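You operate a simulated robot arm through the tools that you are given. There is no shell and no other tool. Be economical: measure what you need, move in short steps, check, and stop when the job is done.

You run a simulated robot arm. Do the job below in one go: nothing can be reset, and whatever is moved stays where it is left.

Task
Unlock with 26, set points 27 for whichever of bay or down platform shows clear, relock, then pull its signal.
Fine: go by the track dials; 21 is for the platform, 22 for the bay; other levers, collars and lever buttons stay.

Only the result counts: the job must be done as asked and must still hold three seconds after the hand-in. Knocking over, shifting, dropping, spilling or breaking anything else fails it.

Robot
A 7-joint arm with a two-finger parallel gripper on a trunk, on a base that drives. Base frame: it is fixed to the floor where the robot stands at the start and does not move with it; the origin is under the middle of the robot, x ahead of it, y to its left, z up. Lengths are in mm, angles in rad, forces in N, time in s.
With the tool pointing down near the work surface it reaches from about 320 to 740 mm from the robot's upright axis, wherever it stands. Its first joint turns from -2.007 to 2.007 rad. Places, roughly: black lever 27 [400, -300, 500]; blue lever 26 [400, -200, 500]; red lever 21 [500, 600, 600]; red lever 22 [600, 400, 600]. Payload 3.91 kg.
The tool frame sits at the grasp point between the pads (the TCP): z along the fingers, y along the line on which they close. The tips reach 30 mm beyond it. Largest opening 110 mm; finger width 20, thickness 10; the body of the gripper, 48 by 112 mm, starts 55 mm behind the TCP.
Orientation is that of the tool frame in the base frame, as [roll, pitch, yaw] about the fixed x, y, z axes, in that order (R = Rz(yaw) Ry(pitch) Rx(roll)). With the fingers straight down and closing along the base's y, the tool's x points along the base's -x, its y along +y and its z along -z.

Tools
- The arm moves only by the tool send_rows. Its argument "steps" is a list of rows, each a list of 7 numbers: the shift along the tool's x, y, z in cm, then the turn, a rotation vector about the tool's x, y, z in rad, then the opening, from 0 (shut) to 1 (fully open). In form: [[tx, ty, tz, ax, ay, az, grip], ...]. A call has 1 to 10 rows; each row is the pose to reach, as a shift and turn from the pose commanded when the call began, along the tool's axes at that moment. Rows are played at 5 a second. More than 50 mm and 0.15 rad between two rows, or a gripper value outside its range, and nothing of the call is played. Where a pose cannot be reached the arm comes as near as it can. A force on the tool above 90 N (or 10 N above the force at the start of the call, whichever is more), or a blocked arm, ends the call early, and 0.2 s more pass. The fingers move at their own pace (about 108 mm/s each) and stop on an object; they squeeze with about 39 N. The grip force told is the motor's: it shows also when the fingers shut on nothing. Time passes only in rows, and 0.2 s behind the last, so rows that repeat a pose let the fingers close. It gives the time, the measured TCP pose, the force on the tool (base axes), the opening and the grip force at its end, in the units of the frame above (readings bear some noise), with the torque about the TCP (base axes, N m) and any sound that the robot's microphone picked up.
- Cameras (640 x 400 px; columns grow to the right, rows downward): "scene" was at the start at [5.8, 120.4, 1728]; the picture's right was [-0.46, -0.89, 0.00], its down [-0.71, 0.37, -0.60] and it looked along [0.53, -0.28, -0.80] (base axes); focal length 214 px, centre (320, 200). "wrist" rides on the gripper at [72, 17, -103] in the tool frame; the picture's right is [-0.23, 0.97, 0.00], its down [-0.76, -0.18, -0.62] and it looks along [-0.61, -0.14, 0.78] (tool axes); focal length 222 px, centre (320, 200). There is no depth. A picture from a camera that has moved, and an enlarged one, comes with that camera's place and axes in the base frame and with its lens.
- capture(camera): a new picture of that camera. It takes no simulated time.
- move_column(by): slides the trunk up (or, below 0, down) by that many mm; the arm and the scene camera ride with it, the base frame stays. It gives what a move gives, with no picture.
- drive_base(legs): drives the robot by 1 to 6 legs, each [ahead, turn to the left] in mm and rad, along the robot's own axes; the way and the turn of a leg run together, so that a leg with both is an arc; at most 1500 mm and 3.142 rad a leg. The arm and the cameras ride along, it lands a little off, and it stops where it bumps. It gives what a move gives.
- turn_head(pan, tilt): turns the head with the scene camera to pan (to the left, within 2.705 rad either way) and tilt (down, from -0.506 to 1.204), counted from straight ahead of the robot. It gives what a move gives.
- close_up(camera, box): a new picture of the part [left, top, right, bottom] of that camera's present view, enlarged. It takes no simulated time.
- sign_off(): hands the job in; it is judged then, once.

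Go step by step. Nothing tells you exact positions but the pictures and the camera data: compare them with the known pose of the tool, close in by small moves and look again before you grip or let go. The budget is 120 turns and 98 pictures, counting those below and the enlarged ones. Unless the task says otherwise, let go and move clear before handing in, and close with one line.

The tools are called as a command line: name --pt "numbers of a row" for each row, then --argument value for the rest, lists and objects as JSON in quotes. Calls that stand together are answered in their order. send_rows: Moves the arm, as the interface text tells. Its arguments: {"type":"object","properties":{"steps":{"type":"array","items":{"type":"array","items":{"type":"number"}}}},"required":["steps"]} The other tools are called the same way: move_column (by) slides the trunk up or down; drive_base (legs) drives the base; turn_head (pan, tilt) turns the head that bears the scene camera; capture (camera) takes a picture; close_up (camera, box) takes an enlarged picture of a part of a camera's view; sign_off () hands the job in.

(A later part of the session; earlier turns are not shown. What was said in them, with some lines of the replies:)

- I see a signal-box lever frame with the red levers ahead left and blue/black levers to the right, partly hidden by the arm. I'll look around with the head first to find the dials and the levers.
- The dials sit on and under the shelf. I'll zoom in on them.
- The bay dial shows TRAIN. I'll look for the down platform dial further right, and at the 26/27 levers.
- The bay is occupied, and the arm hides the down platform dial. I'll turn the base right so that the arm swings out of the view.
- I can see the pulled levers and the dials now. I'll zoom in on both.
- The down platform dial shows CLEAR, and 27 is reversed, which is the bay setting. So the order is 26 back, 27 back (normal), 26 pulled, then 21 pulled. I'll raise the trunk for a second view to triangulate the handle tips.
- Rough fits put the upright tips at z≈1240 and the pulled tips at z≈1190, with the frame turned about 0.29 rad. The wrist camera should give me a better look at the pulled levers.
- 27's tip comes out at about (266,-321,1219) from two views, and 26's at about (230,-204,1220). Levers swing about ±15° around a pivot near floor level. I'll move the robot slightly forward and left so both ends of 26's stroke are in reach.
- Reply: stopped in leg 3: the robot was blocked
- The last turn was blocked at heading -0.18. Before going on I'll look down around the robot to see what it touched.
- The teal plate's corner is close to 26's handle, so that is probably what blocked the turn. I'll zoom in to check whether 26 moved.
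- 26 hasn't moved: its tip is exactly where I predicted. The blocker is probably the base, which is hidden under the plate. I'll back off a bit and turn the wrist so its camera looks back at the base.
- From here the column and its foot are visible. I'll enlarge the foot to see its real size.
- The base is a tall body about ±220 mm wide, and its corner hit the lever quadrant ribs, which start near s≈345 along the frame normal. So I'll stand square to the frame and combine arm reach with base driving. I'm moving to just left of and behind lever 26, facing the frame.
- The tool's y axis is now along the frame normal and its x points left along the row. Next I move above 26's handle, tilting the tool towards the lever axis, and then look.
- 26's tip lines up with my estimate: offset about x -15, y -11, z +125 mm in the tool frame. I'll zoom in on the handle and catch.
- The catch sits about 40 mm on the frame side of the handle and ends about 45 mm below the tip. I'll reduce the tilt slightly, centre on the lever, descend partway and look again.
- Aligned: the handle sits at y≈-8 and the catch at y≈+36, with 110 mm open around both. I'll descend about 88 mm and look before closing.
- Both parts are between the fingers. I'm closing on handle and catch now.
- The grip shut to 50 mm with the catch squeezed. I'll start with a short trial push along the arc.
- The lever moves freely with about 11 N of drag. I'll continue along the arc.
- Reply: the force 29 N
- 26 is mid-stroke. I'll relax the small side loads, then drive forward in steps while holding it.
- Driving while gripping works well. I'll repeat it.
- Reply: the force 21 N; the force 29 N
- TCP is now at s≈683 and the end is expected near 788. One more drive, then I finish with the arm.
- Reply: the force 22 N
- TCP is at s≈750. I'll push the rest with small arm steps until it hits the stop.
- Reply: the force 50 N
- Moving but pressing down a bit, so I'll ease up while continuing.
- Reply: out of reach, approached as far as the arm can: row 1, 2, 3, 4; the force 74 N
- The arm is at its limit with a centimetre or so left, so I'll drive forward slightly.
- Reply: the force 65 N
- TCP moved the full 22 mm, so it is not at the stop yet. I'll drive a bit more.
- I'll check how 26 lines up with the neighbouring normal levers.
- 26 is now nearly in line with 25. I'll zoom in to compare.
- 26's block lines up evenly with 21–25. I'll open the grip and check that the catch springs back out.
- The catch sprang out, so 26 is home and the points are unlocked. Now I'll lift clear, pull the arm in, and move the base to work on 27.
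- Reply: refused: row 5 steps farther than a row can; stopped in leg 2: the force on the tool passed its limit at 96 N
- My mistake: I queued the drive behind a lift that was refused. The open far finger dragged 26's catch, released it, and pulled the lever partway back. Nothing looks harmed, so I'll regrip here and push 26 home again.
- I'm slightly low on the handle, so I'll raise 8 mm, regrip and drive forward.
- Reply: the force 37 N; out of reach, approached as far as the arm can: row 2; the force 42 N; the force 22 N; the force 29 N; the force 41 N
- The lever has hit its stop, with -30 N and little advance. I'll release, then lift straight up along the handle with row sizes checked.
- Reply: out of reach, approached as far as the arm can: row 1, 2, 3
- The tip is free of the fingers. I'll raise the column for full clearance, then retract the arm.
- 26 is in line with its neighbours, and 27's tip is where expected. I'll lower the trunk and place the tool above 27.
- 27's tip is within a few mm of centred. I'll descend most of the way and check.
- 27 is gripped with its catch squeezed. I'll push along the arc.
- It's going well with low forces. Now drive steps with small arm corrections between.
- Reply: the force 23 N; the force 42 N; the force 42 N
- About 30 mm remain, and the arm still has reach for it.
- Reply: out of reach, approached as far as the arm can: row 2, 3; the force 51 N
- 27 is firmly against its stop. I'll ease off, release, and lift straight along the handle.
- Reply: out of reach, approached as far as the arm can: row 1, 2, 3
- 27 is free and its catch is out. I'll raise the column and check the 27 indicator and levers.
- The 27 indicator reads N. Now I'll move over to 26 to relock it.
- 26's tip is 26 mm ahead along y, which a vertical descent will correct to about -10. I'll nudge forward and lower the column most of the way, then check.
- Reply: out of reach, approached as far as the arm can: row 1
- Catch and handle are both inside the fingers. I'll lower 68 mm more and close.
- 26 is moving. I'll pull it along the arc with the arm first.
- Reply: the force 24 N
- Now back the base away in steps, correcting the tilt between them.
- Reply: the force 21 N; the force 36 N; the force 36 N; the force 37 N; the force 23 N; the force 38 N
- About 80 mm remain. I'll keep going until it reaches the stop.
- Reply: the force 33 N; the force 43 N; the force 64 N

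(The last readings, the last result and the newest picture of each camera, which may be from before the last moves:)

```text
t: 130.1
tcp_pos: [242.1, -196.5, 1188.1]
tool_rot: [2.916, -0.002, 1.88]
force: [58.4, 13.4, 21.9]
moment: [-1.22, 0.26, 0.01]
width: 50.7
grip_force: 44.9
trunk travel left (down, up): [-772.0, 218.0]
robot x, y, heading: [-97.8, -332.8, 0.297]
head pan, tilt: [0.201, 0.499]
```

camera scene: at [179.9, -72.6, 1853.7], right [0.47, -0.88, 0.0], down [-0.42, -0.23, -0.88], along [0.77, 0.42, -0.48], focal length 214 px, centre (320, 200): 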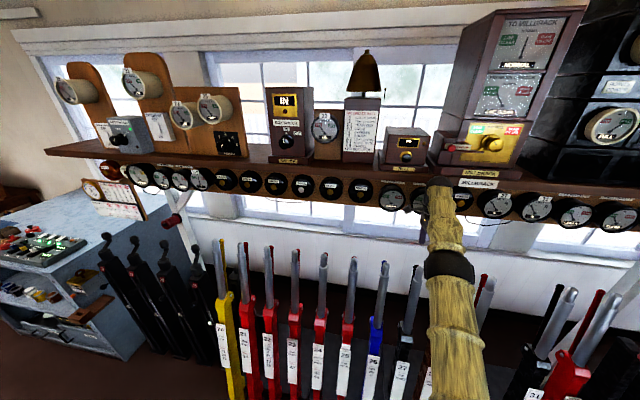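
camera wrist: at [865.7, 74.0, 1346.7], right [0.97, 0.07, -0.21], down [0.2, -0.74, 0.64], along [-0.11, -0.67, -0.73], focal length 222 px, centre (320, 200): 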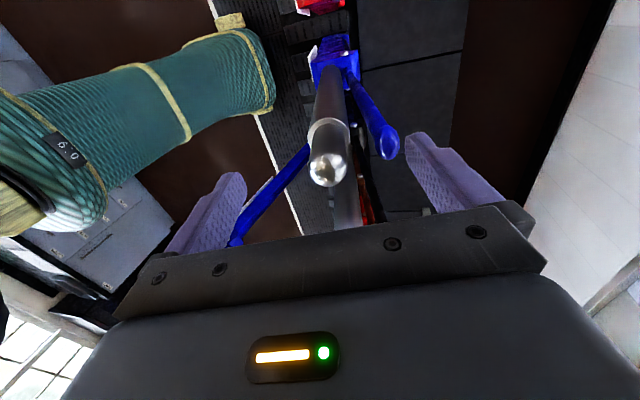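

26 is hard against its pulled stop. Ease, release, and lift along the handle.

send_rows --pt "0 1.0 0 0 0 0 0" --pt "0 1.0 0 0 0 0 0.5" --pt "0 1.0 0 0 0 0 1" --pt "0 1.0 0 0 0 0 1"

send_rows --pt "0 0 -4 0 0 0 1" --pt "0 0 -8 0 0 0 1" --pt "0 0 -12 0 0 0 1"

capture --camera "wrist"

```text
t: 131.1
tcp_pos: [234.4, -201.2, 1187.9]
tool_rot: [2.94, 0.001, 1.884]
force: [0.7, 0.0, 0.6]
moment: [-0.01, 0.0, 0.0]
width: 110.3
grip_force: 0.1
trunk travel left (down, up): [-772.0, 218.0]
robot x, y, heading: [-97.1, -337.8, 0.293]
head pan, tilt: [0.201, 0.499]
```

```text
t: 131.9
tcp_pos: [210.6, -210.2, 1305.1]
tool_rot: [2.937, 0.001, 1.883]
force: [0.5, 0.4, 0.4]
moment: [-0.01, 0.01, 0.02]
width: 110.2
grip_force: 0.0
trunk travel left (down, up): [-772.0, 218.0]
robot x, y, heading: [-97.4, -335.5, 0.294]
head pan, tilt: [0.201, 0.499]
```

```text
36 pictures are left
camera wrist: at [184.8, -141.0, 1410.3], right [0.98, 0.08, 0.2], down [-0.05, -0.82, 0.57], along [0.21, -0.57, -0.79], focal length 222 px, centre (320, 200)
```

wrist: 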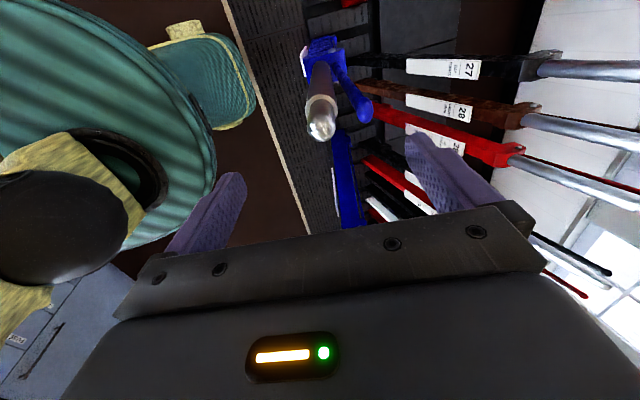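

26 is back exactly at its pulled place, so the points are locked. Now I'll raise the trunk and move left to lever 21.

move_column --by 200

drive_base --legs '[[0, 1.5], [593, 0], [0, -1.5]]'

turn_head --pan 0.3 --tilt 0.8

capture --camera "scene"

capture --camera "wrist"

```text
t: 134.1
tcp_pos: [211.7, -209.6, 1504.6]
tool_rot: [2.938, -0.001, 1.884]
force: [0.4, 0.4, 0.7]
moment: [-0.01, 0.0, 0.0]
width: 109.8
grip_force: 0.1
trunk travel left (down, up): [-972.0, 18.0]
robot x, y, heading: [-94.9, -335.1, 0.296]
head pan, tilt: [0.201, 0.499]
```

```text
t: 148.6
tcp_pos: [68.1, 385.9, 1504.6]
tool_rot: [2.935, 0.001, 1.922]
force: [0.1, 0.3, 0.0]
moment: [0.0, 0.01, -0.02]
width: 109.7
grip_force: 0.0
trunk travel left (down, up): [-972.0, 18.0]
robot x, y, heading: [-235.4, 243.5, 0.334]
head pan, tilt: [0.201, 0.499]
```

```text
t: 149.4
tcp_pos: [70.3, 384.9, 1506.2]
tool_rot: [2.935, 0.0, 1.922]
force: [-0.2, -0.8, 1.0]
moment: [-0.02, 0.01, 0.01]
width: 110.1
grip_force: 0.1
trunk travel left (down, up): [-972.0, 18.0]
robot x, y, heading: [-234.0, 242.4, 0.336]
head pan, tilt: [0.3, 0.799]
```

```text
35 pictures are left
camera scene: at [-275.4, 420.9, 1859.9], right [0.59, -0.81, 0.0], down [-0.58, -0.42, -0.7], along [0.56, 0.41, -0.72], focal length 214 px, centre (320, 200)
```

scene: 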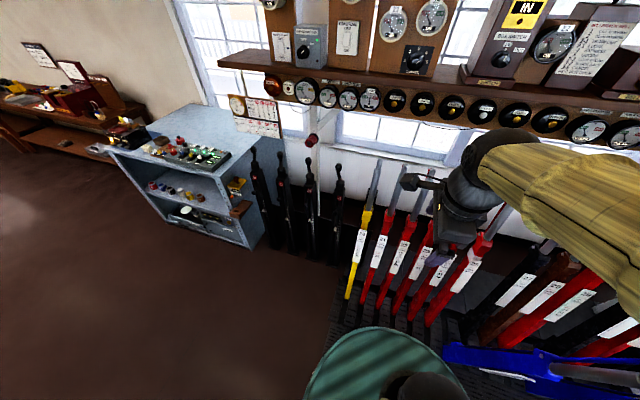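

```text
34 pictures are left
camera wrist: at [40.0, 452.6, 1609.8], right [0.97, 0.11, 0.2], down [-0.02, -0.82, 0.57], along [0.23, -0.56, -0.79], focal length 222 px, centre (320, 200)
```

wrist: 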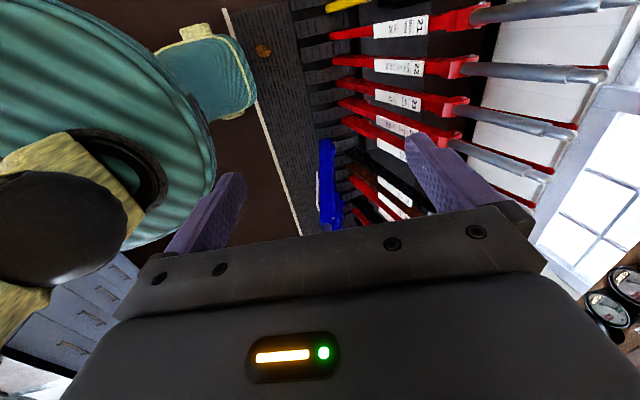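

There is a small orange object on the mat right in front of lever 21. I must not drive over it, so I'll look closer.

close_up --camera "wrist" --box '[200, 0, 360, 100]'

```text
4.00 times, centred on (280, 50) of wrist
camera zoom: at [40.0, 452.6, 1609.8], right [0.97, 0.11, 0.2], down [-0.02, -0.82, 0.57], along [0.23, -0.56, -0.79], focal length 888 px, centre (480, 800)
```

zoom: 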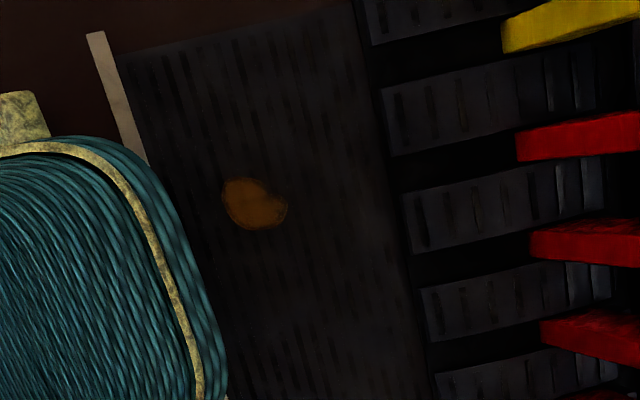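

It looks like a flat stain or leaf, but I'll keep the base off it. I'll stand to its right and reach 21 from there, leaning the tool sideways.

drive_base --legs '[[0, -1.375], [212, 0], [0, 1.333]]'

```text
t: 160.8
tcp_pos: [182.2, 202.0, 1504.5]
tool_rot: [2.937, -0.001, 1.912]
force: [-0.2, -0.2, -0.6]
moment: [0.0, 0.02, 0.04]
width: 109.8
grip_force: 0.0
trunk travel left (down, up): [-972.0, 18.0]
robot x, y, heading: [-122.2, 69.3, 0.32]
head pan, tilt: [0.3, 0.799]
```

drive_base --legs '[[0, -0.027], [240, 0]]'

capture --camera "wrist"

```text
t: 163.1
tcp_pos: [415.6, 265.4, 1505.0]
tool_rot: [2.937, 0.002, 1.888]
force: [0.3, 0.0, 0.2]
moment: [0.02, 0.06, 0.02]
width: 110.0
grip_force: 0.1
trunk travel left (down, up): [-972.0, 18.0]
robot x, y, heading: [111.6, 139.3, 0.296]
head pan, tilt: [0.3, 0.799]
```

```text
32 pictures are left
camera wrist: at [389.6, 334.0, 1609.6], right [0.98, 0.08, 0.2], down [-0.05, -0.82, 0.57], along [0.21, -0.57, -0.79], focal length 222 px, centre (320, 200)
```

wrist: 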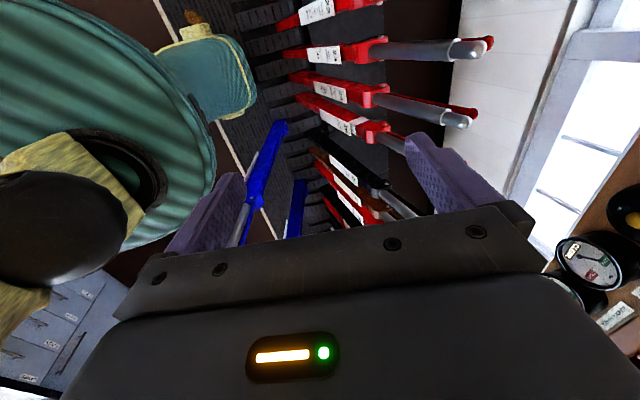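

Standing at s≈147 without bumping. Now I move the hand above lever 21 with the lean.

move_column --by -32

send_rows --pt "2.4 3.4 2.1 0.047 0.027 0.006 1" --pt "4.8 6.85 4.25 0.094 0.055 0.012 1" --pt "7.2 10.3 6.4 0.14 0.082 0.018 1" --pt "9.7 13.7 8.5 0.187 0.109 0.024 1" --pt "12.1 17.1 10.6 0.234 0.137 0.029 1" --pt "14.5 20.6 12.8 0.281 0.164 0.035 1" --pt "16.9 24 14.9 0.328 0.191 0.041 1" --pt "19.3 27.4 17.0 0.375 0.219 0.047 1" --pt "21.75 30.84 19.15 0.422 0.246 0.053 1"

capture --camera "wrist"

```text
t: 163.9
tcp_pos: [414.4, 265.4, 1472.8]
tool_rot: [2.935, 0.0, 1.887]
force: [-0.2, 0.5, 0.5]
moment: [-0.01, -0.02, 0.01]
width: 109.8
grip_force: 0.1
trunk travel left (down, up): [-940.0, 50.0]
robot x, y, heading: [109.7, 135.2, 0.299]
head pan, tilt: [0.3, 0.799]
```

```text
t: 165.9
tcp_pos: [669.5, 576.0, 1337.5]
tool_rot: [-2.883, -0.23, 1.824]
force: [3.4, 1.0, 8.5]
moment: [-0.21, 0.01, 0.06]
width: 110.2
grip_force: 0.1
out of reach, approached as far as the arm can: row 9
trunk travel left (down, up): [-940.0, 50.0]
robot x, y, heading: [108.5, 137.9, 0.297]
head pan, tilt: [0.3, 0.799]
```

```text
31 pictures are left
camera wrist: at [698.3, 635.2, 1446.9], right [0.95, 0.08, -0.29], down [0.21, -0.86, 0.46], along [-0.22, -0.5, -0.84], focal length 222 px, centre (320, 200)
```

wrist: 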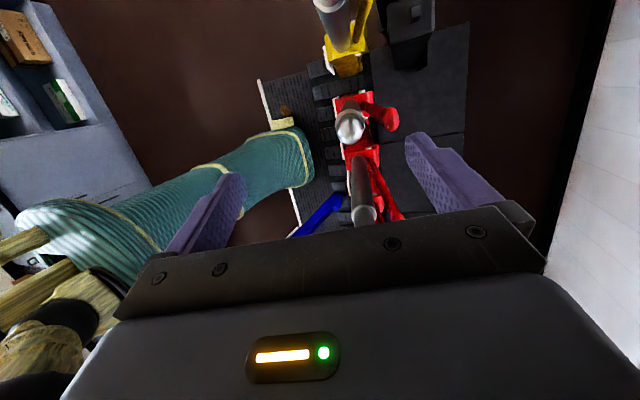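

The centre lever is 21: its neighbours are yellow 20 above and red 22 below in the view. I need about 20 mm more to the left and 5 mm back, so I'll try that.

send_rows --pt "1.0 -0.3 0 0 0 0 1" --pt "2.0 -0.5 0 0 0 0 1"

capture --camera "wrist"

```text
t: 166.5
tcp_pos: [653.7, 589.3, 1356.4]
tool_rot: [-2.919, -0.243, 1.832]
force: [0.0, -0.4, 0.5]
moment: [0.03, -0.01, 0.01]
width: 110.1
grip_force: 0.1
out of reach, approached as far as the arm can: row 2
trunk travel left (down, up): [-940.0, 50.0]
robot x, y, heading: [108.5, 134.3, 0.297]
head pan, tilt: [0.3, 0.799]
```

```text
30 pictures are left
camera wrist: at [679.8, 645.2, 1468.0], right [0.96, 0.08, -0.27], down [0.2, -0.87, 0.44], along [-0.2, -0.48, -0.86], focal length 222 px, centre (320, 200)
```

wrist: 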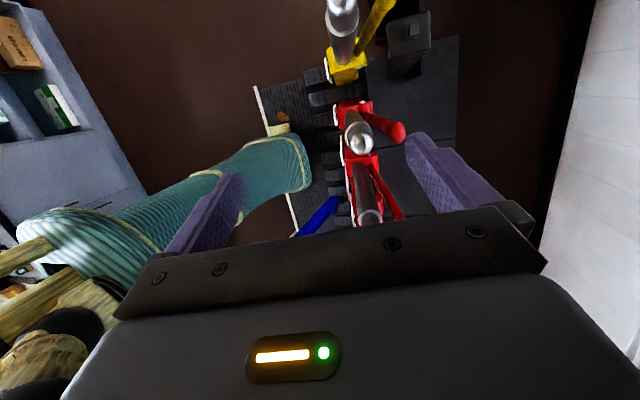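

Prediction and picture agree exactly, so 21's tip is at (662,594,1234). I'll drive forward 8 mm for clearance, lower partway and check.

drive_base --legs '[[8, 0]]'

move_column --by -95

capture --camera "wrist"

```text
t: 167.2
tcp_pos: [662.7, 592.1, 1354.8]
tool_rot: [-2.917, -0.242, 1.829]
force: [0.3, -0.4, -0.4]
moment: [-0.01, -0.02, 0.05]
width: 110.1
grip_force: 0.0
trunk travel left (down, up): [-940.0, 50.0]
robot x, y, heading: [112.7, 139.1, 0.296]
head pan, tilt: [0.3, 0.799]
```

```text
t: 168.5
tcp_pos: [662.0, 591.5, 1261.0]
tool_rot: [-2.916, -0.244, 1.832]
force: [-0.7, 0.1, -0.4]
moment: [0.02, 0.02, 0.01]
width: 109.8
grip_force: 0.2
trunk travel left (down, up): [-845.0, 145.0]
robot x, y, heading: [116.5, 138.4, 0.296]
head pan, tilt: [0.3, 0.799]
```

```text
29 pictures are left
camera wrist: at [688.1, 648.1, 1372.6], right [0.96, 0.08, -0.27], down [0.2, -0.87, 0.44], along [-0.2, -0.48, -0.86], focal length 222 px, centre (320, 200)
```

wrist: 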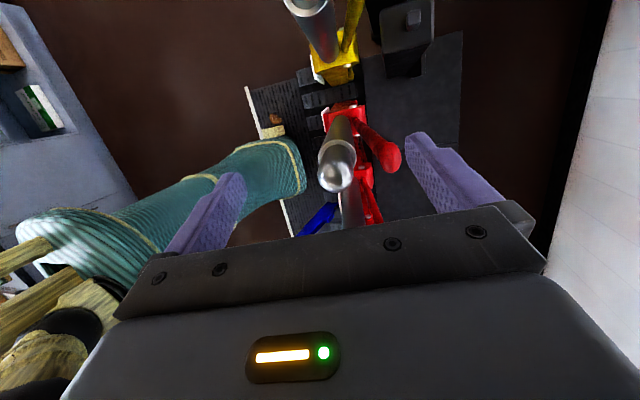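

Both are inside the fingers. I'll lower 70 mm more.

move_column --by -70

close_up --camera "wrist" --box '[160, 60, 480, 260]'

```text
t: 169.6
tcp_pos: [662.0, 591.9, 1190.7]
tool_rot: [-2.917, -0.241, 1.831]
force: [0.1, -0.8, -0.3]
moment: [0.0, -0.02, 0.0]
width: 110.0
grip_force: 0.0
trunk travel left (down, up): [-775.0, 215.0]
robot x, y, heading: [116.4, 138.2, 0.305]
head pan, tilt: [0.3, 0.799]
```

```text
2.00 times, centred on (320, 160) of wrist
camera zoom: at [688.1, 648.1, 1302.6], right [0.96, 0.08, -0.27], down [0.2, -0.87, 0.44], along [-0.2, -0.48, -0.86], focal length 444 px, centre (320, 280)
```

zoom: 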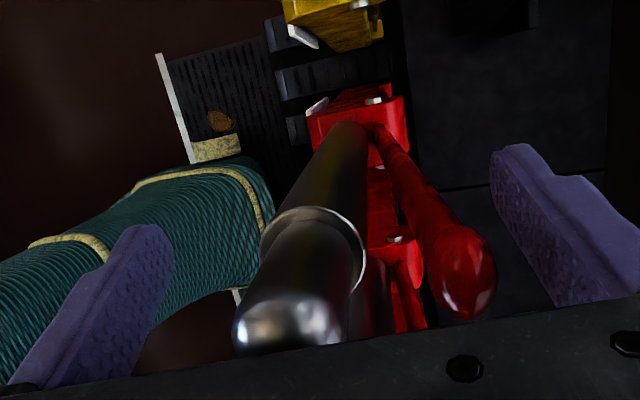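

Good alignment. Closing on handle and catch, then a short trial pull.

send_rows --pt "0 0 0 0 0 0 0.4" --pt "0 0 0 0 0 0 0" --pt "0 0 0 0 0 0 0" --pt "0 0 0 0 0 0 0"

close_up --camera "wrist" --box '[160, 60, 480, 260]'

```text
t: 170.6
tcp_pos: [663.1, 593.1, 1190.5]
tool_rot: [-2.917, -0.244, 1.831]
force: [10.1, 4.8, -0.5]
moment: [0.89, -1.37, -0.44]
width: 50.7
grip_force: 44.8
trunk travel left (down, up): [-775.0, 215.0]
robot x, y, heading: [116.6, 138.0, 0.296]
head pan, tilt: [0.3, 0.799]
```

```text
2.00 times, centred on (320, 160) of wrist
camera zoom: at [690.1, 648.8, 1301.7], right [0.96, 0.08, -0.26], down [0.2, -0.87, 0.44], along [-0.2, -0.48, -0.86], focal length 444 px, centre (320, 280)
```

zoom: 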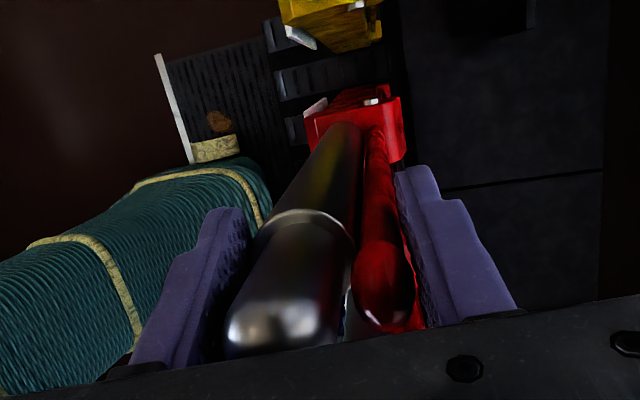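

21 is gripped. I'll pull along the arc.

send_rows --pt "0.04 -2.27 0 -0.016 0 -0.004 0" --pt "0.08 -4.54 -0.04 -0.033 -0.0005 -0.008 0" --pt "0.12 -9.09 0.07 -0.066 -0.001 -0.0166 0" --pt "0.13 -13.63 0.34 -0.099 -0.0015 -0.025 0"

```text
t: 171.6
tcp_pos: [530.3, 552.8, 1214.6]
tool_rot: [-3.018, -0.245, 1.856]
force: [-4.5, -4.4, -4.5]
moment: [0.33, -0.45, -0.96]
width: 49.6
grip_force: 44.7
trunk travel left (down, up): [-775.0, 215.0]
robot x, y, heading: [112.8, 141.1, 0.296]
head pan, tilt: [0.3, 0.799]
```

21 is moving freely with the interlock satisfied. I'll continue the pull.

send_rows --pt "0.01 -4.55 -0.05 -0.033 -0.0005 -0.008 0" --pt "-0.02 -9.1 0.06 -0.066 -0.001 -0.0166 0" --pt "-0.08 -13.64 0.32 -0.099 -0.0015 -0.025 0" --pt "-0.19 -18.17 0.74 -0.132 -0.002 -0.033 0" --pt "-0.33 -22.68 1.3 -0.165 -0.0025 -0.041 0" --pt "-0.51 -27.16 2.03 -0.198 -0.003 -0.0495 0"

close_up --camera "wrist" --box '[160, 0, 640, 300]'

```text
t: 173.0
tcp_pos: [276.1, 473.6, 1225.5]
tool_rot: [3.054, -0.24, 1.909]
force: [-12.5, 20.3, -22.3]
moment: [0.26, 1.02, -0.18]
width: 49.9
grip_force: 45.0
trunk travel left (down, up): [-775.0, 215.0]
robot x, y, heading: [116.0, 140.5, 0.297]
head pan, tilt: [0.3, 0.799]
```

```text
1.33 times, centred on (400, 150) of wrist
camera zoom: at [267.5, 519.8, 1345.5], right [1.0, 0.09, 0.03], down [0.07, -0.91, 0.41], along [0.07, -0.4, -0.91], focal length 296 px, centre (213, 267)
```

zoom: 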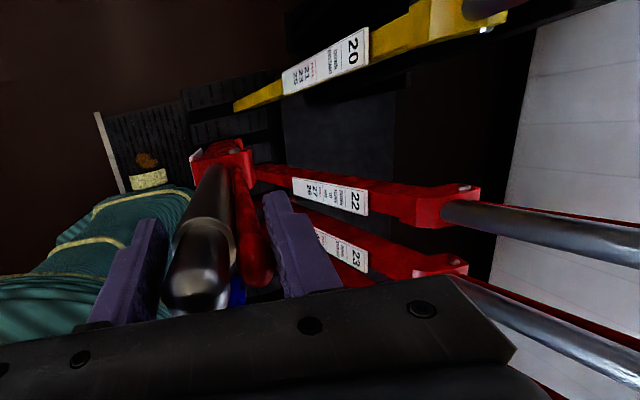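

Now back the base in steps, correcting tilt and height as before.

send_rows --pt "-0.05 0 0.2 -0.025 0 -0.006 0"

drive_base --legs '[[-75, 0]]'

send_rows --pt "-0.08 -0.03 0.33 -0.025 0 -0.006 0" --pt "-0.17 -0.06 0.67 -0.05 -0.001 -0.012 0"

drive_base --legs '[[-75, 0]]'

send_rows --pt "-0.12 -0.05 0.5 -0.025 0 -0.006 0" --pt "-0.24 -0.1 1.0 -0.05 -0.001 -0.012 0"

```text
t: 173.4
tcp_pos: [274.8, 472.4, 1227.5]
tool_rot: [3.021, -0.245, 1.916]
force: [-14.3, 20.7, 5.6]
moment: [-0.71, 2.07, 0.11]
width: 50.4
grip_force: 44.9
trunk travel left (down, up): [-775.0, 215.0]
robot x, y, heading: [114.1, 142.6, 0.3]
head pan, tilt: [0.3, 0.799]
```

```text
t: 174.5
tcp_pos: [202.3, 449.0, 1222.2]
tool_rot: [3.03, -0.237, 1.912]
force: [-16.0, 18.5, -36.6]
moment: [0.29, 1.52, -0.23]
width: 49.9
grip_force: 44.9
trunk travel left (down, up): [-775.0, 215.0]
robot x, y, heading: [39.9, 117.8, 0.303]
head pan, tilt: [0.3, 0.799]
```

```text
t: 175.1
tcp_pos: [201.5, 448.0, 1221.8]
tool_rot: [2.968, -0.242, 1.929]
force: [-16.4, 17.9, 31.5]
moment: [-0.27, 1.46, -0.13]
width: 51.0
grip_force: 45.1
trunk travel left (down, up): [-775.0, 215.0]
robot x, y, heading: [43.4, 116.6, 0.299]
head pan, tilt: [0.3, 0.799]
```

```text
t: 176.2
tcp_pos: [132.8, 425.4, 1215.8]
tool_rot: [2.98, -0.228, 1.925]
force: [-11.8, 7.5, -33.5]
moment: [0.18, -0.46, -0.1]
width: 46.9
grip_force: 44.6
trunk travel left (down, up): [-775.0, 215.0]
robot x, y, heading: [-30.8, 95.6, 0.299]
head pan, tilt: [0.3, 0.799]
```

```text
t: 176.8
tcp_pos: [129.5, 422.2, 1214.8]
tool_rot: [2.913, -0.243, 1.942]
force: [-18.2, 5.3, 83.0]
moment: [-1.81, 3.58, 0.09]
width: 47.6
grip_force: 45.3
trunk travel left (down, up): [-775.0, 215.0]
robot x, y, heading: [-29.5, 94.5, 0.294]
head pan, tilt: [0.3, 0.799]
```

The grip has ridden up the handle a bit. I'll look before going further.

close_up --camera "wrist" --box '[160, 60, 480, 260]'

capture --camera "wrist"

```text
2.00 times, centred on (320, 160) of wrist
camera zoom: at [106.5, 463.8, 1333.2], right [0.98, 0.09, 0.16], down [0.02, -0.93, 0.37], along [0.18, -0.36, -0.92], focal length 444 px, centre (320, 280)
```

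zoom: 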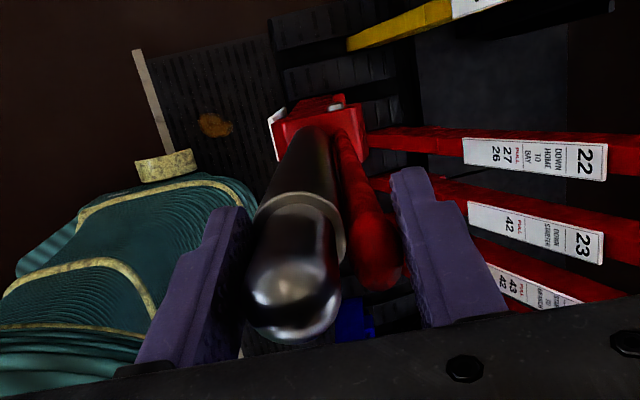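

```text
24 pictures are left
camera wrist: at [106.5, 463.8, 1333.2], right [0.98, 0.09, 0.16], down [0.02, -0.93, 0.37], along [0.18, -0.36, -0.92], focal length 222 px, centre (320, 200)
```

wrist: 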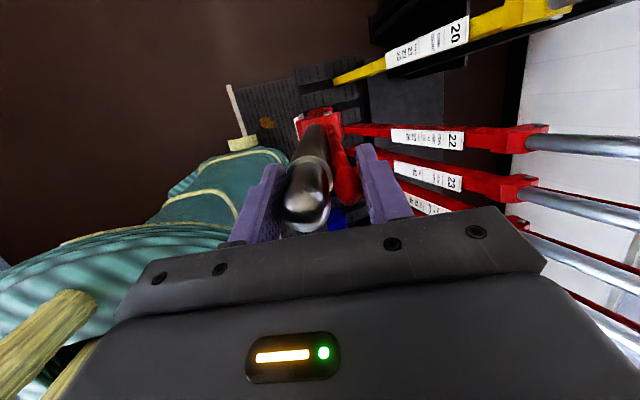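

The fingers are near the catch end. I'll relieve, open, reposition lower on the handle and regrip.

send_rows --pt "0.1 0 -0.5 0 0 0 0" --pt "0.1 0 -0.5 0 0 0 0.6" --pt "0.1 0 -0.5 0 0 0 0.85" --pt "0.1 0 -0.5 0 0 0 0.85"

close_up --camera "wrist" --box '[160, 60, 480, 260]'

```text
t: 177.8
tcp_pos: [129.8, 422.7, 1215.2]
tool_rot: [2.923, -0.235, 1.938]
force: [-19.7, 11.0, 54.6]
moment: [-0.29, 2.99, -1.07]
width: 95.2
grip_force: 1.9
trunk travel left (down, up): [-775.0, 215.0]
robot x, y, heading: [-31.6, 96.0, 0.299]
head pan, tilt: [0.3, 0.799]
```

```text
2.00 times, centred on (320, 160) of wrist
camera zoom: at [106.8, 465.5, 1333.5], right [0.98, 0.09, 0.15], down [0.02, -0.93, 0.38], along [0.18, -0.37, -0.91], focal length 444 px, centre (320, 280)
```

zoom: 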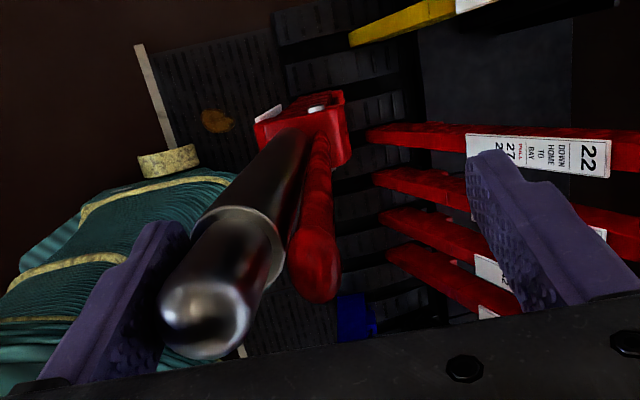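

The handle is leaning on the near finger. I'll move the hand up and back to relieve the contact.

send_rows --pt "0.2 -0.5 -1.0 0 0 0 1" --pt "0.2 -1.5 -1.0 0 0 0 1" --pt "0.2 -2.0 -1.0 0 0 0 1"

close_up --camera "wrist" --box '[160, 60, 480, 260]'

```text
t: 178.6
tcp_pos: [113.6, 413.9, 1218.0]
tool_rot: [2.928, -0.227, 1.936]
force: [0.0, -1.1, 0.6]
moment: [-0.01, 0.01, 0.0]
width: 110.2
grip_force: 0.1
trunk travel left (down, up): [-775.0, 215.0]
robot x, y, heading: [-29.4, 91.3, 0.299]
head pan, tilt: [0.3, 0.799]
```

```text
2.00 times, centred on (320, 160) of wrist
camera zoom: at [91.6, 457.2, 1336.5], right [0.98, 0.09, 0.15], down [0.03, -0.92, 0.39], along [0.17, -0.38, -0.91], focal length 444 px, centre (320, 280)
```

zoom: 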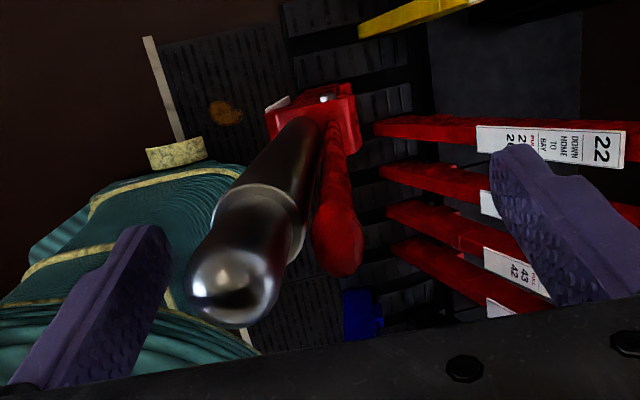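

The hand is free and the lever stays in mid-stroke. I'll shift 9 mm back and 25 mm down the handle, then regrip.

send_rows --pt "-0.2 -0.9 0.8 0 0 0 1" --pt "-0.59 -0.9 2.4 0 0 0 1" --pt "-0.59 -0.9 2.4 0 0 0 0.4" --pt "-0.59 -0.9 2.4 0 0 0 0" --pt "-0.59 -0.9 2.4 0 0 0 0" --pt "-0.59 -0.9 2.4 0 0 0 0"

close_up --camera "wrist" --box '[160, 60, 480, 260]'

```text
t: 180.0
tcp_pos: [105.7, 413.0, 1192.9]
tool_rot: [2.931, -0.225, 1.937]
force: [-15.6, -4.9, -9.7]
moment: [-1.94, 2.0, 0.18]
width: 51.9
grip_force: 45.4
trunk travel left (down, up): [-775.0, 215.0]
robot x, y, heading: [-30.5, 96.2, 0.296]
head pan, tilt: [0.3, 0.799]
```

```text
2.00 times, centred on (320, 160) of wrist
camera zoom: at [83.5, 456.2, 1309.8], right [0.98, 0.09, 0.15], down [0.03, -0.92, 0.39], along [0.17, -0.38, -0.91], focal length 444 px, centre (320, 280)
```

zoom: 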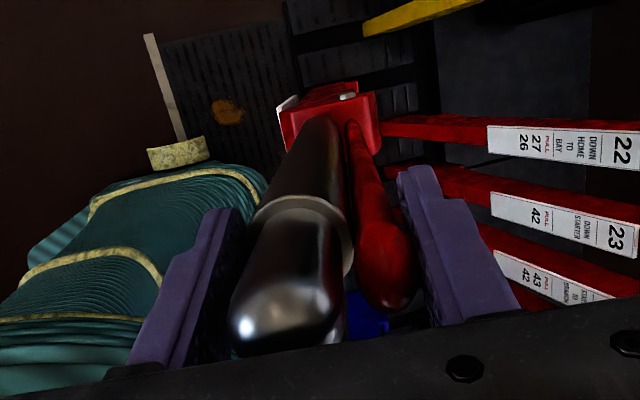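

Regripped well, with about 50 mm remaining. I'll drive back and then finish with the arm.

drive_base --legs '[[-35, 0]]'

send_rows --pt "-0.1 -0.3 0.4 -0.015 0 -0.004 0" --pt "-0.15 -0.8 0.6 -0.025 0 -0.006 0" --pt "-0.2 -1.4 0.7 -0.03 0 -0.007 0" --pt "-0.2 -2.0 0.7 -0.03 0 -0.007 0"

```text
t: 180.9
tcp_pos: [72.3, 403.0, 1191.3]
tool_rot: [2.93, -0.225, 1.938]
force: [-12.1, -3.6, -24.4]
moment: [-0.96, 1.64, -0.03]
width: 50.9
grip_force: 44.9
trunk travel left (down, up): [-775.0, 215.0]
robot x, y, heading: [-61.4, 88.6, 0.295]
head pan, tilt: [0.3, 0.799]
```

```text
t: 181.9
tcp_pos: [57.9, 397.2, 1181.3]
tool_rot: [2.896, -0.227, 1.943]
force: [3.1, 3.5, 35.9]
moment: [-0.37, 1.71, 0.24]
width: 51.8
grip_force: 45.3
trunk travel left (down, up): [-775.0, 215.0]
robot x, y, heading: [-61.3, 85.1, 0.292]
head pan, tilt: [0.3, 0.799]
```

send_rows --pt "0.1 -0.5 -0.4 0 0 0 0" --pt "0.1 -1.0 -0.4 0 0 0 0" --pt "0.1 -1.5 -0.4 0 0 0 0"

```text
t: 182.7
tcp_pos: [58.2, 396.9, 1181.8]
tool_rot: [2.902, -0.232, 1.936]
force: [69.2, 22.1, 21.7]
moment: [-1.6, 0.54, -0.16]
width: 51.2
grip_force: 45.1
trunk travel left (down, up): [-775.0, 215.0]
robot x, y, heading: [-61.1, 85.0, 0.296]
head pan, tilt: [0.3, 0.799]
```

21 is hard against its pulled stop. Ease, open, then lift along the handle.

send_rows --pt "0 1.3 0 0 0 0 0" --pt "0 1.3 0 0 0 0 0.5" --pt "0 1.3 0 0 0 0 1" --pt "0 1.3 0 0 0 0 1"

close_up --camera "wrist" --box '[160, 60, 480, 260]'

```text
t: 183.7
tcp_pos: [53.7, 396.1, 1184.0]
tool_rot: [2.901, -0.223, 1.947]
force: [0.6, 0.1, 0.2]
moment: [0.02, -0.02, 0.02]
width: 110.0
grip_force: 0.0
trunk travel left (down, up): [-775.0, 215.0]
robot x, y, heading: [-64.6, 84.3, 0.297]
head pan, tilt: [0.3, 0.799]
```

```text
2.00 times, centred on (320, 160) of wrist
camera zoom: at [27.5, 438.5, 1301.9], right [0.98, 0.09, 0.18], down [0.02, -0.92, 0.38], along [0.2, -0.37, -0.91], focal length 444 px, centre (320, 280)
```

zoom: 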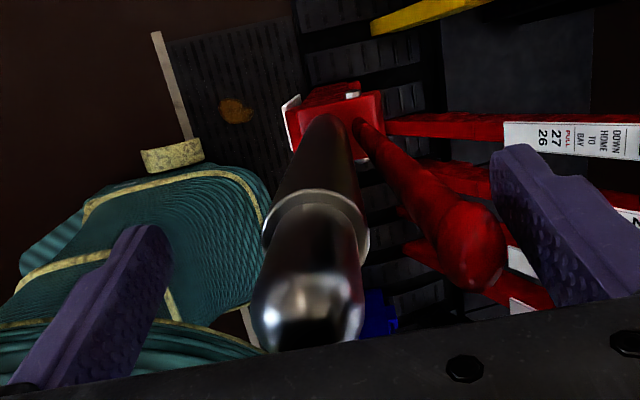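

The catch sprang out, so it's latched. Lifting clear.

send_rows --pt "0.7 0.1 -3 0 0 0 1" --pt "1.4 0.1 -6 0 0 0 1" --pt "2.2 0.1 -9 0 0 0 1" --pt "2.9 0.1 -12 0 0 0 1"

move_column --by 150

turn_head --pan 0.0 --tilt 0.5

capture --camera "scene"

capture --camera "wrist"

```text
t: 184.7
tcp_pos: [28.8, 387.9, 1306.2]
tool_rot: [2.9, -0.223, 1.943]
force: [0.4, -0.2, -1.3]
moment: [-0.03, -0.01, 0.02]
width: 109.9
grip_force: 0.1
trunk travel left (down, up): [-775.0, 215.0]
robot x, y, heading: [-61.1, 85.9, 0.294]
head pan, tilt: [0.3, 0.799]
```

```text
t: 186.4
tcp_pos: [25.7, 389.2, 1456.4]
tool_rot: [2.898, -0.225, 1.945]
force: [0.3, -0.7, 0.1]
moment: [0.03, -0.02, 0.01]
width: 110.1
grip_force: 0.0
trunk travel left (down, up): [-925.0, 65.0]
robot x, y, heading: [-63.0, 86.6, 0.3]
head pan, tilt: [0.3, 0.799]
```

```text
t: 187.2
tcp_pos: [26.7, 388.7, 1455.5]
tool_rot: [2.9, -0.225, 1.945]
force: [-1.1, -0.1, -0.2]
moment: [-0.03, -0.01, 0.02]
width: 110.1
grip_force: 0.1
trunk travel left (down, up): [-925.0, 65.0]
robot x, y, heading: [-63.9, 86.4, 0.298]
head pan, tilt: [0.0, 0.499]
```

```text
19 pictures are left
camera scene: at [-77.4, 242.2, 1838.7], right [0.29, -0.96, 0.0], down [-0.46, -0.14, -0.88], along [0.84, 0.26, -0.48], focal length 214 px, centre (320, 200)
```

scene: 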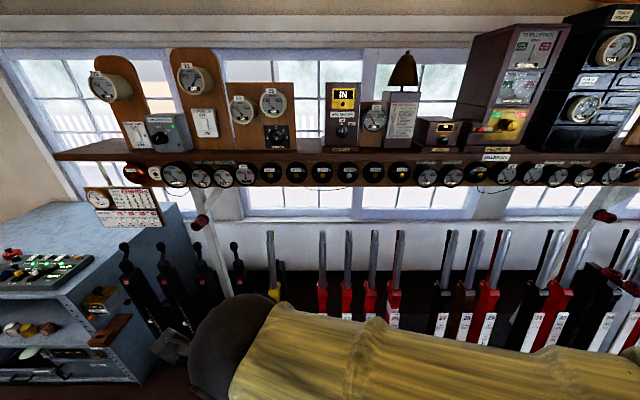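

```text
18 pictures are left
camera wrist: at [1.8, 431.1, 1574.2], right [0.98, 0.09, 0.18], down [0.02, -0.93, 0.38], along [0.2, -0.37, -0.91], focal length 222 px, centre (320, 200)
```

wrist: 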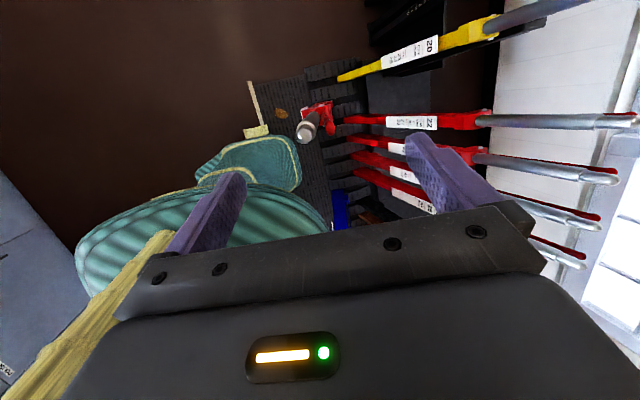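

21 is pulled, 22–25 are upright, and the stain is undisturbed. I'll check the dials.

close_up --camera "scene" --box '[80, 50, 240, 150]'

close_up --camera "scene" --box '[410, 140, 570, 240]'

turn_head --pan -1.1 --tilt 0.8

capture --camera "scene"

```text
4.00 times, centred on (160, 100) of scene
camera zoom: at [-77.4, 242.2, 1838.7], right [0.29, -0.96, 0.0], down [-0.46, -0.14, -0.88], along [0.84, 0.26, -0.48], focal length 858 px, centre (960, 600)
```

zoom: 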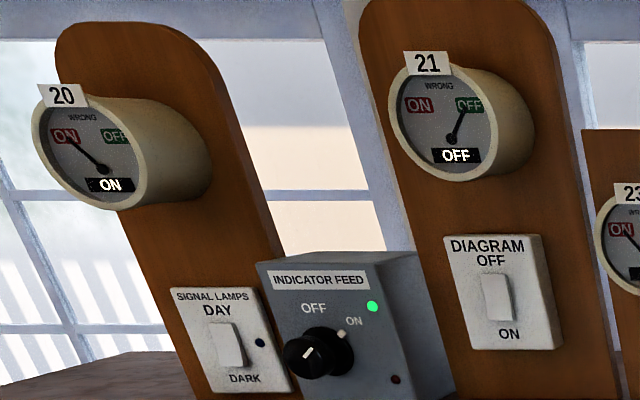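

```text
4.00 times, centred on (490, 190) of scene
camera zoom: at [-77.4, 242.2, 1838.7], right [0.29, -0.96, 0.0], down [-0.46, -0.14, -0.88], along [0.84, 0.26, -0.48], focal length 858 px, centre (-360, 240)
```

zoom: 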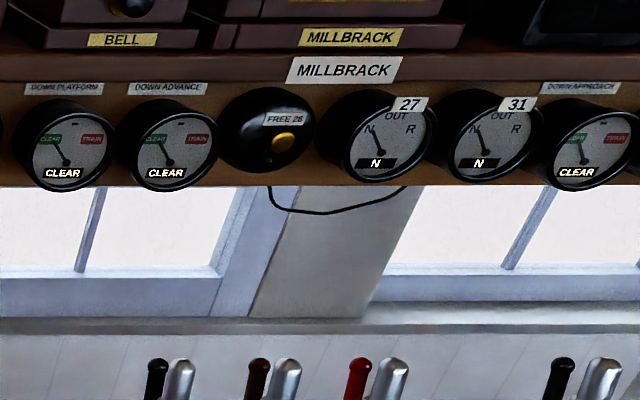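

```text
t: 188.6
tcp_pos: [27.5, 388.0, 1456.3]
tool_rot: [2.898, -0.225, 1.945]
force: [0.3, -0.4, -0.3]
moment: [0.01, 0.02, -0.02]
width: 109.9
grip_force: 0.1
trunk travel left (down, up): [-925.0, 65.0]
robot x, y, heading: [-59.4, 83.4, 0.3]
head pan, tilt: [-1.1, 0.799]
```

```text
15 pictures are left
camera scene: at [-108.2, 157.4, 1812.9], right [-0.72, -0.7, 0.0], down [-0.5, 0.51, -0.7], along [0.49, -0.5, -0.72], focal length 214 px, centre (320, 200)
```

scene: 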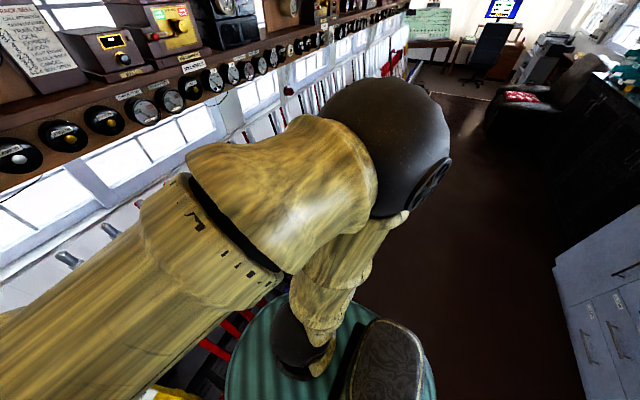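

The 21 indicator now reads OFF, 27 reads N, and the down platform dial still shows CLEAR. 26 is back in its pulled place and the hand is clear, so I'm handing in.

sign_off

```text
The job is handed in.
```

The down platform showed clear, so I unlocked with 26, set 27 to normal, relocked 26 and pulled signal 21, which now reads OFF. On the first push, 26 got dragged partway back by an open finger, so I pushed it home again before touching 27.
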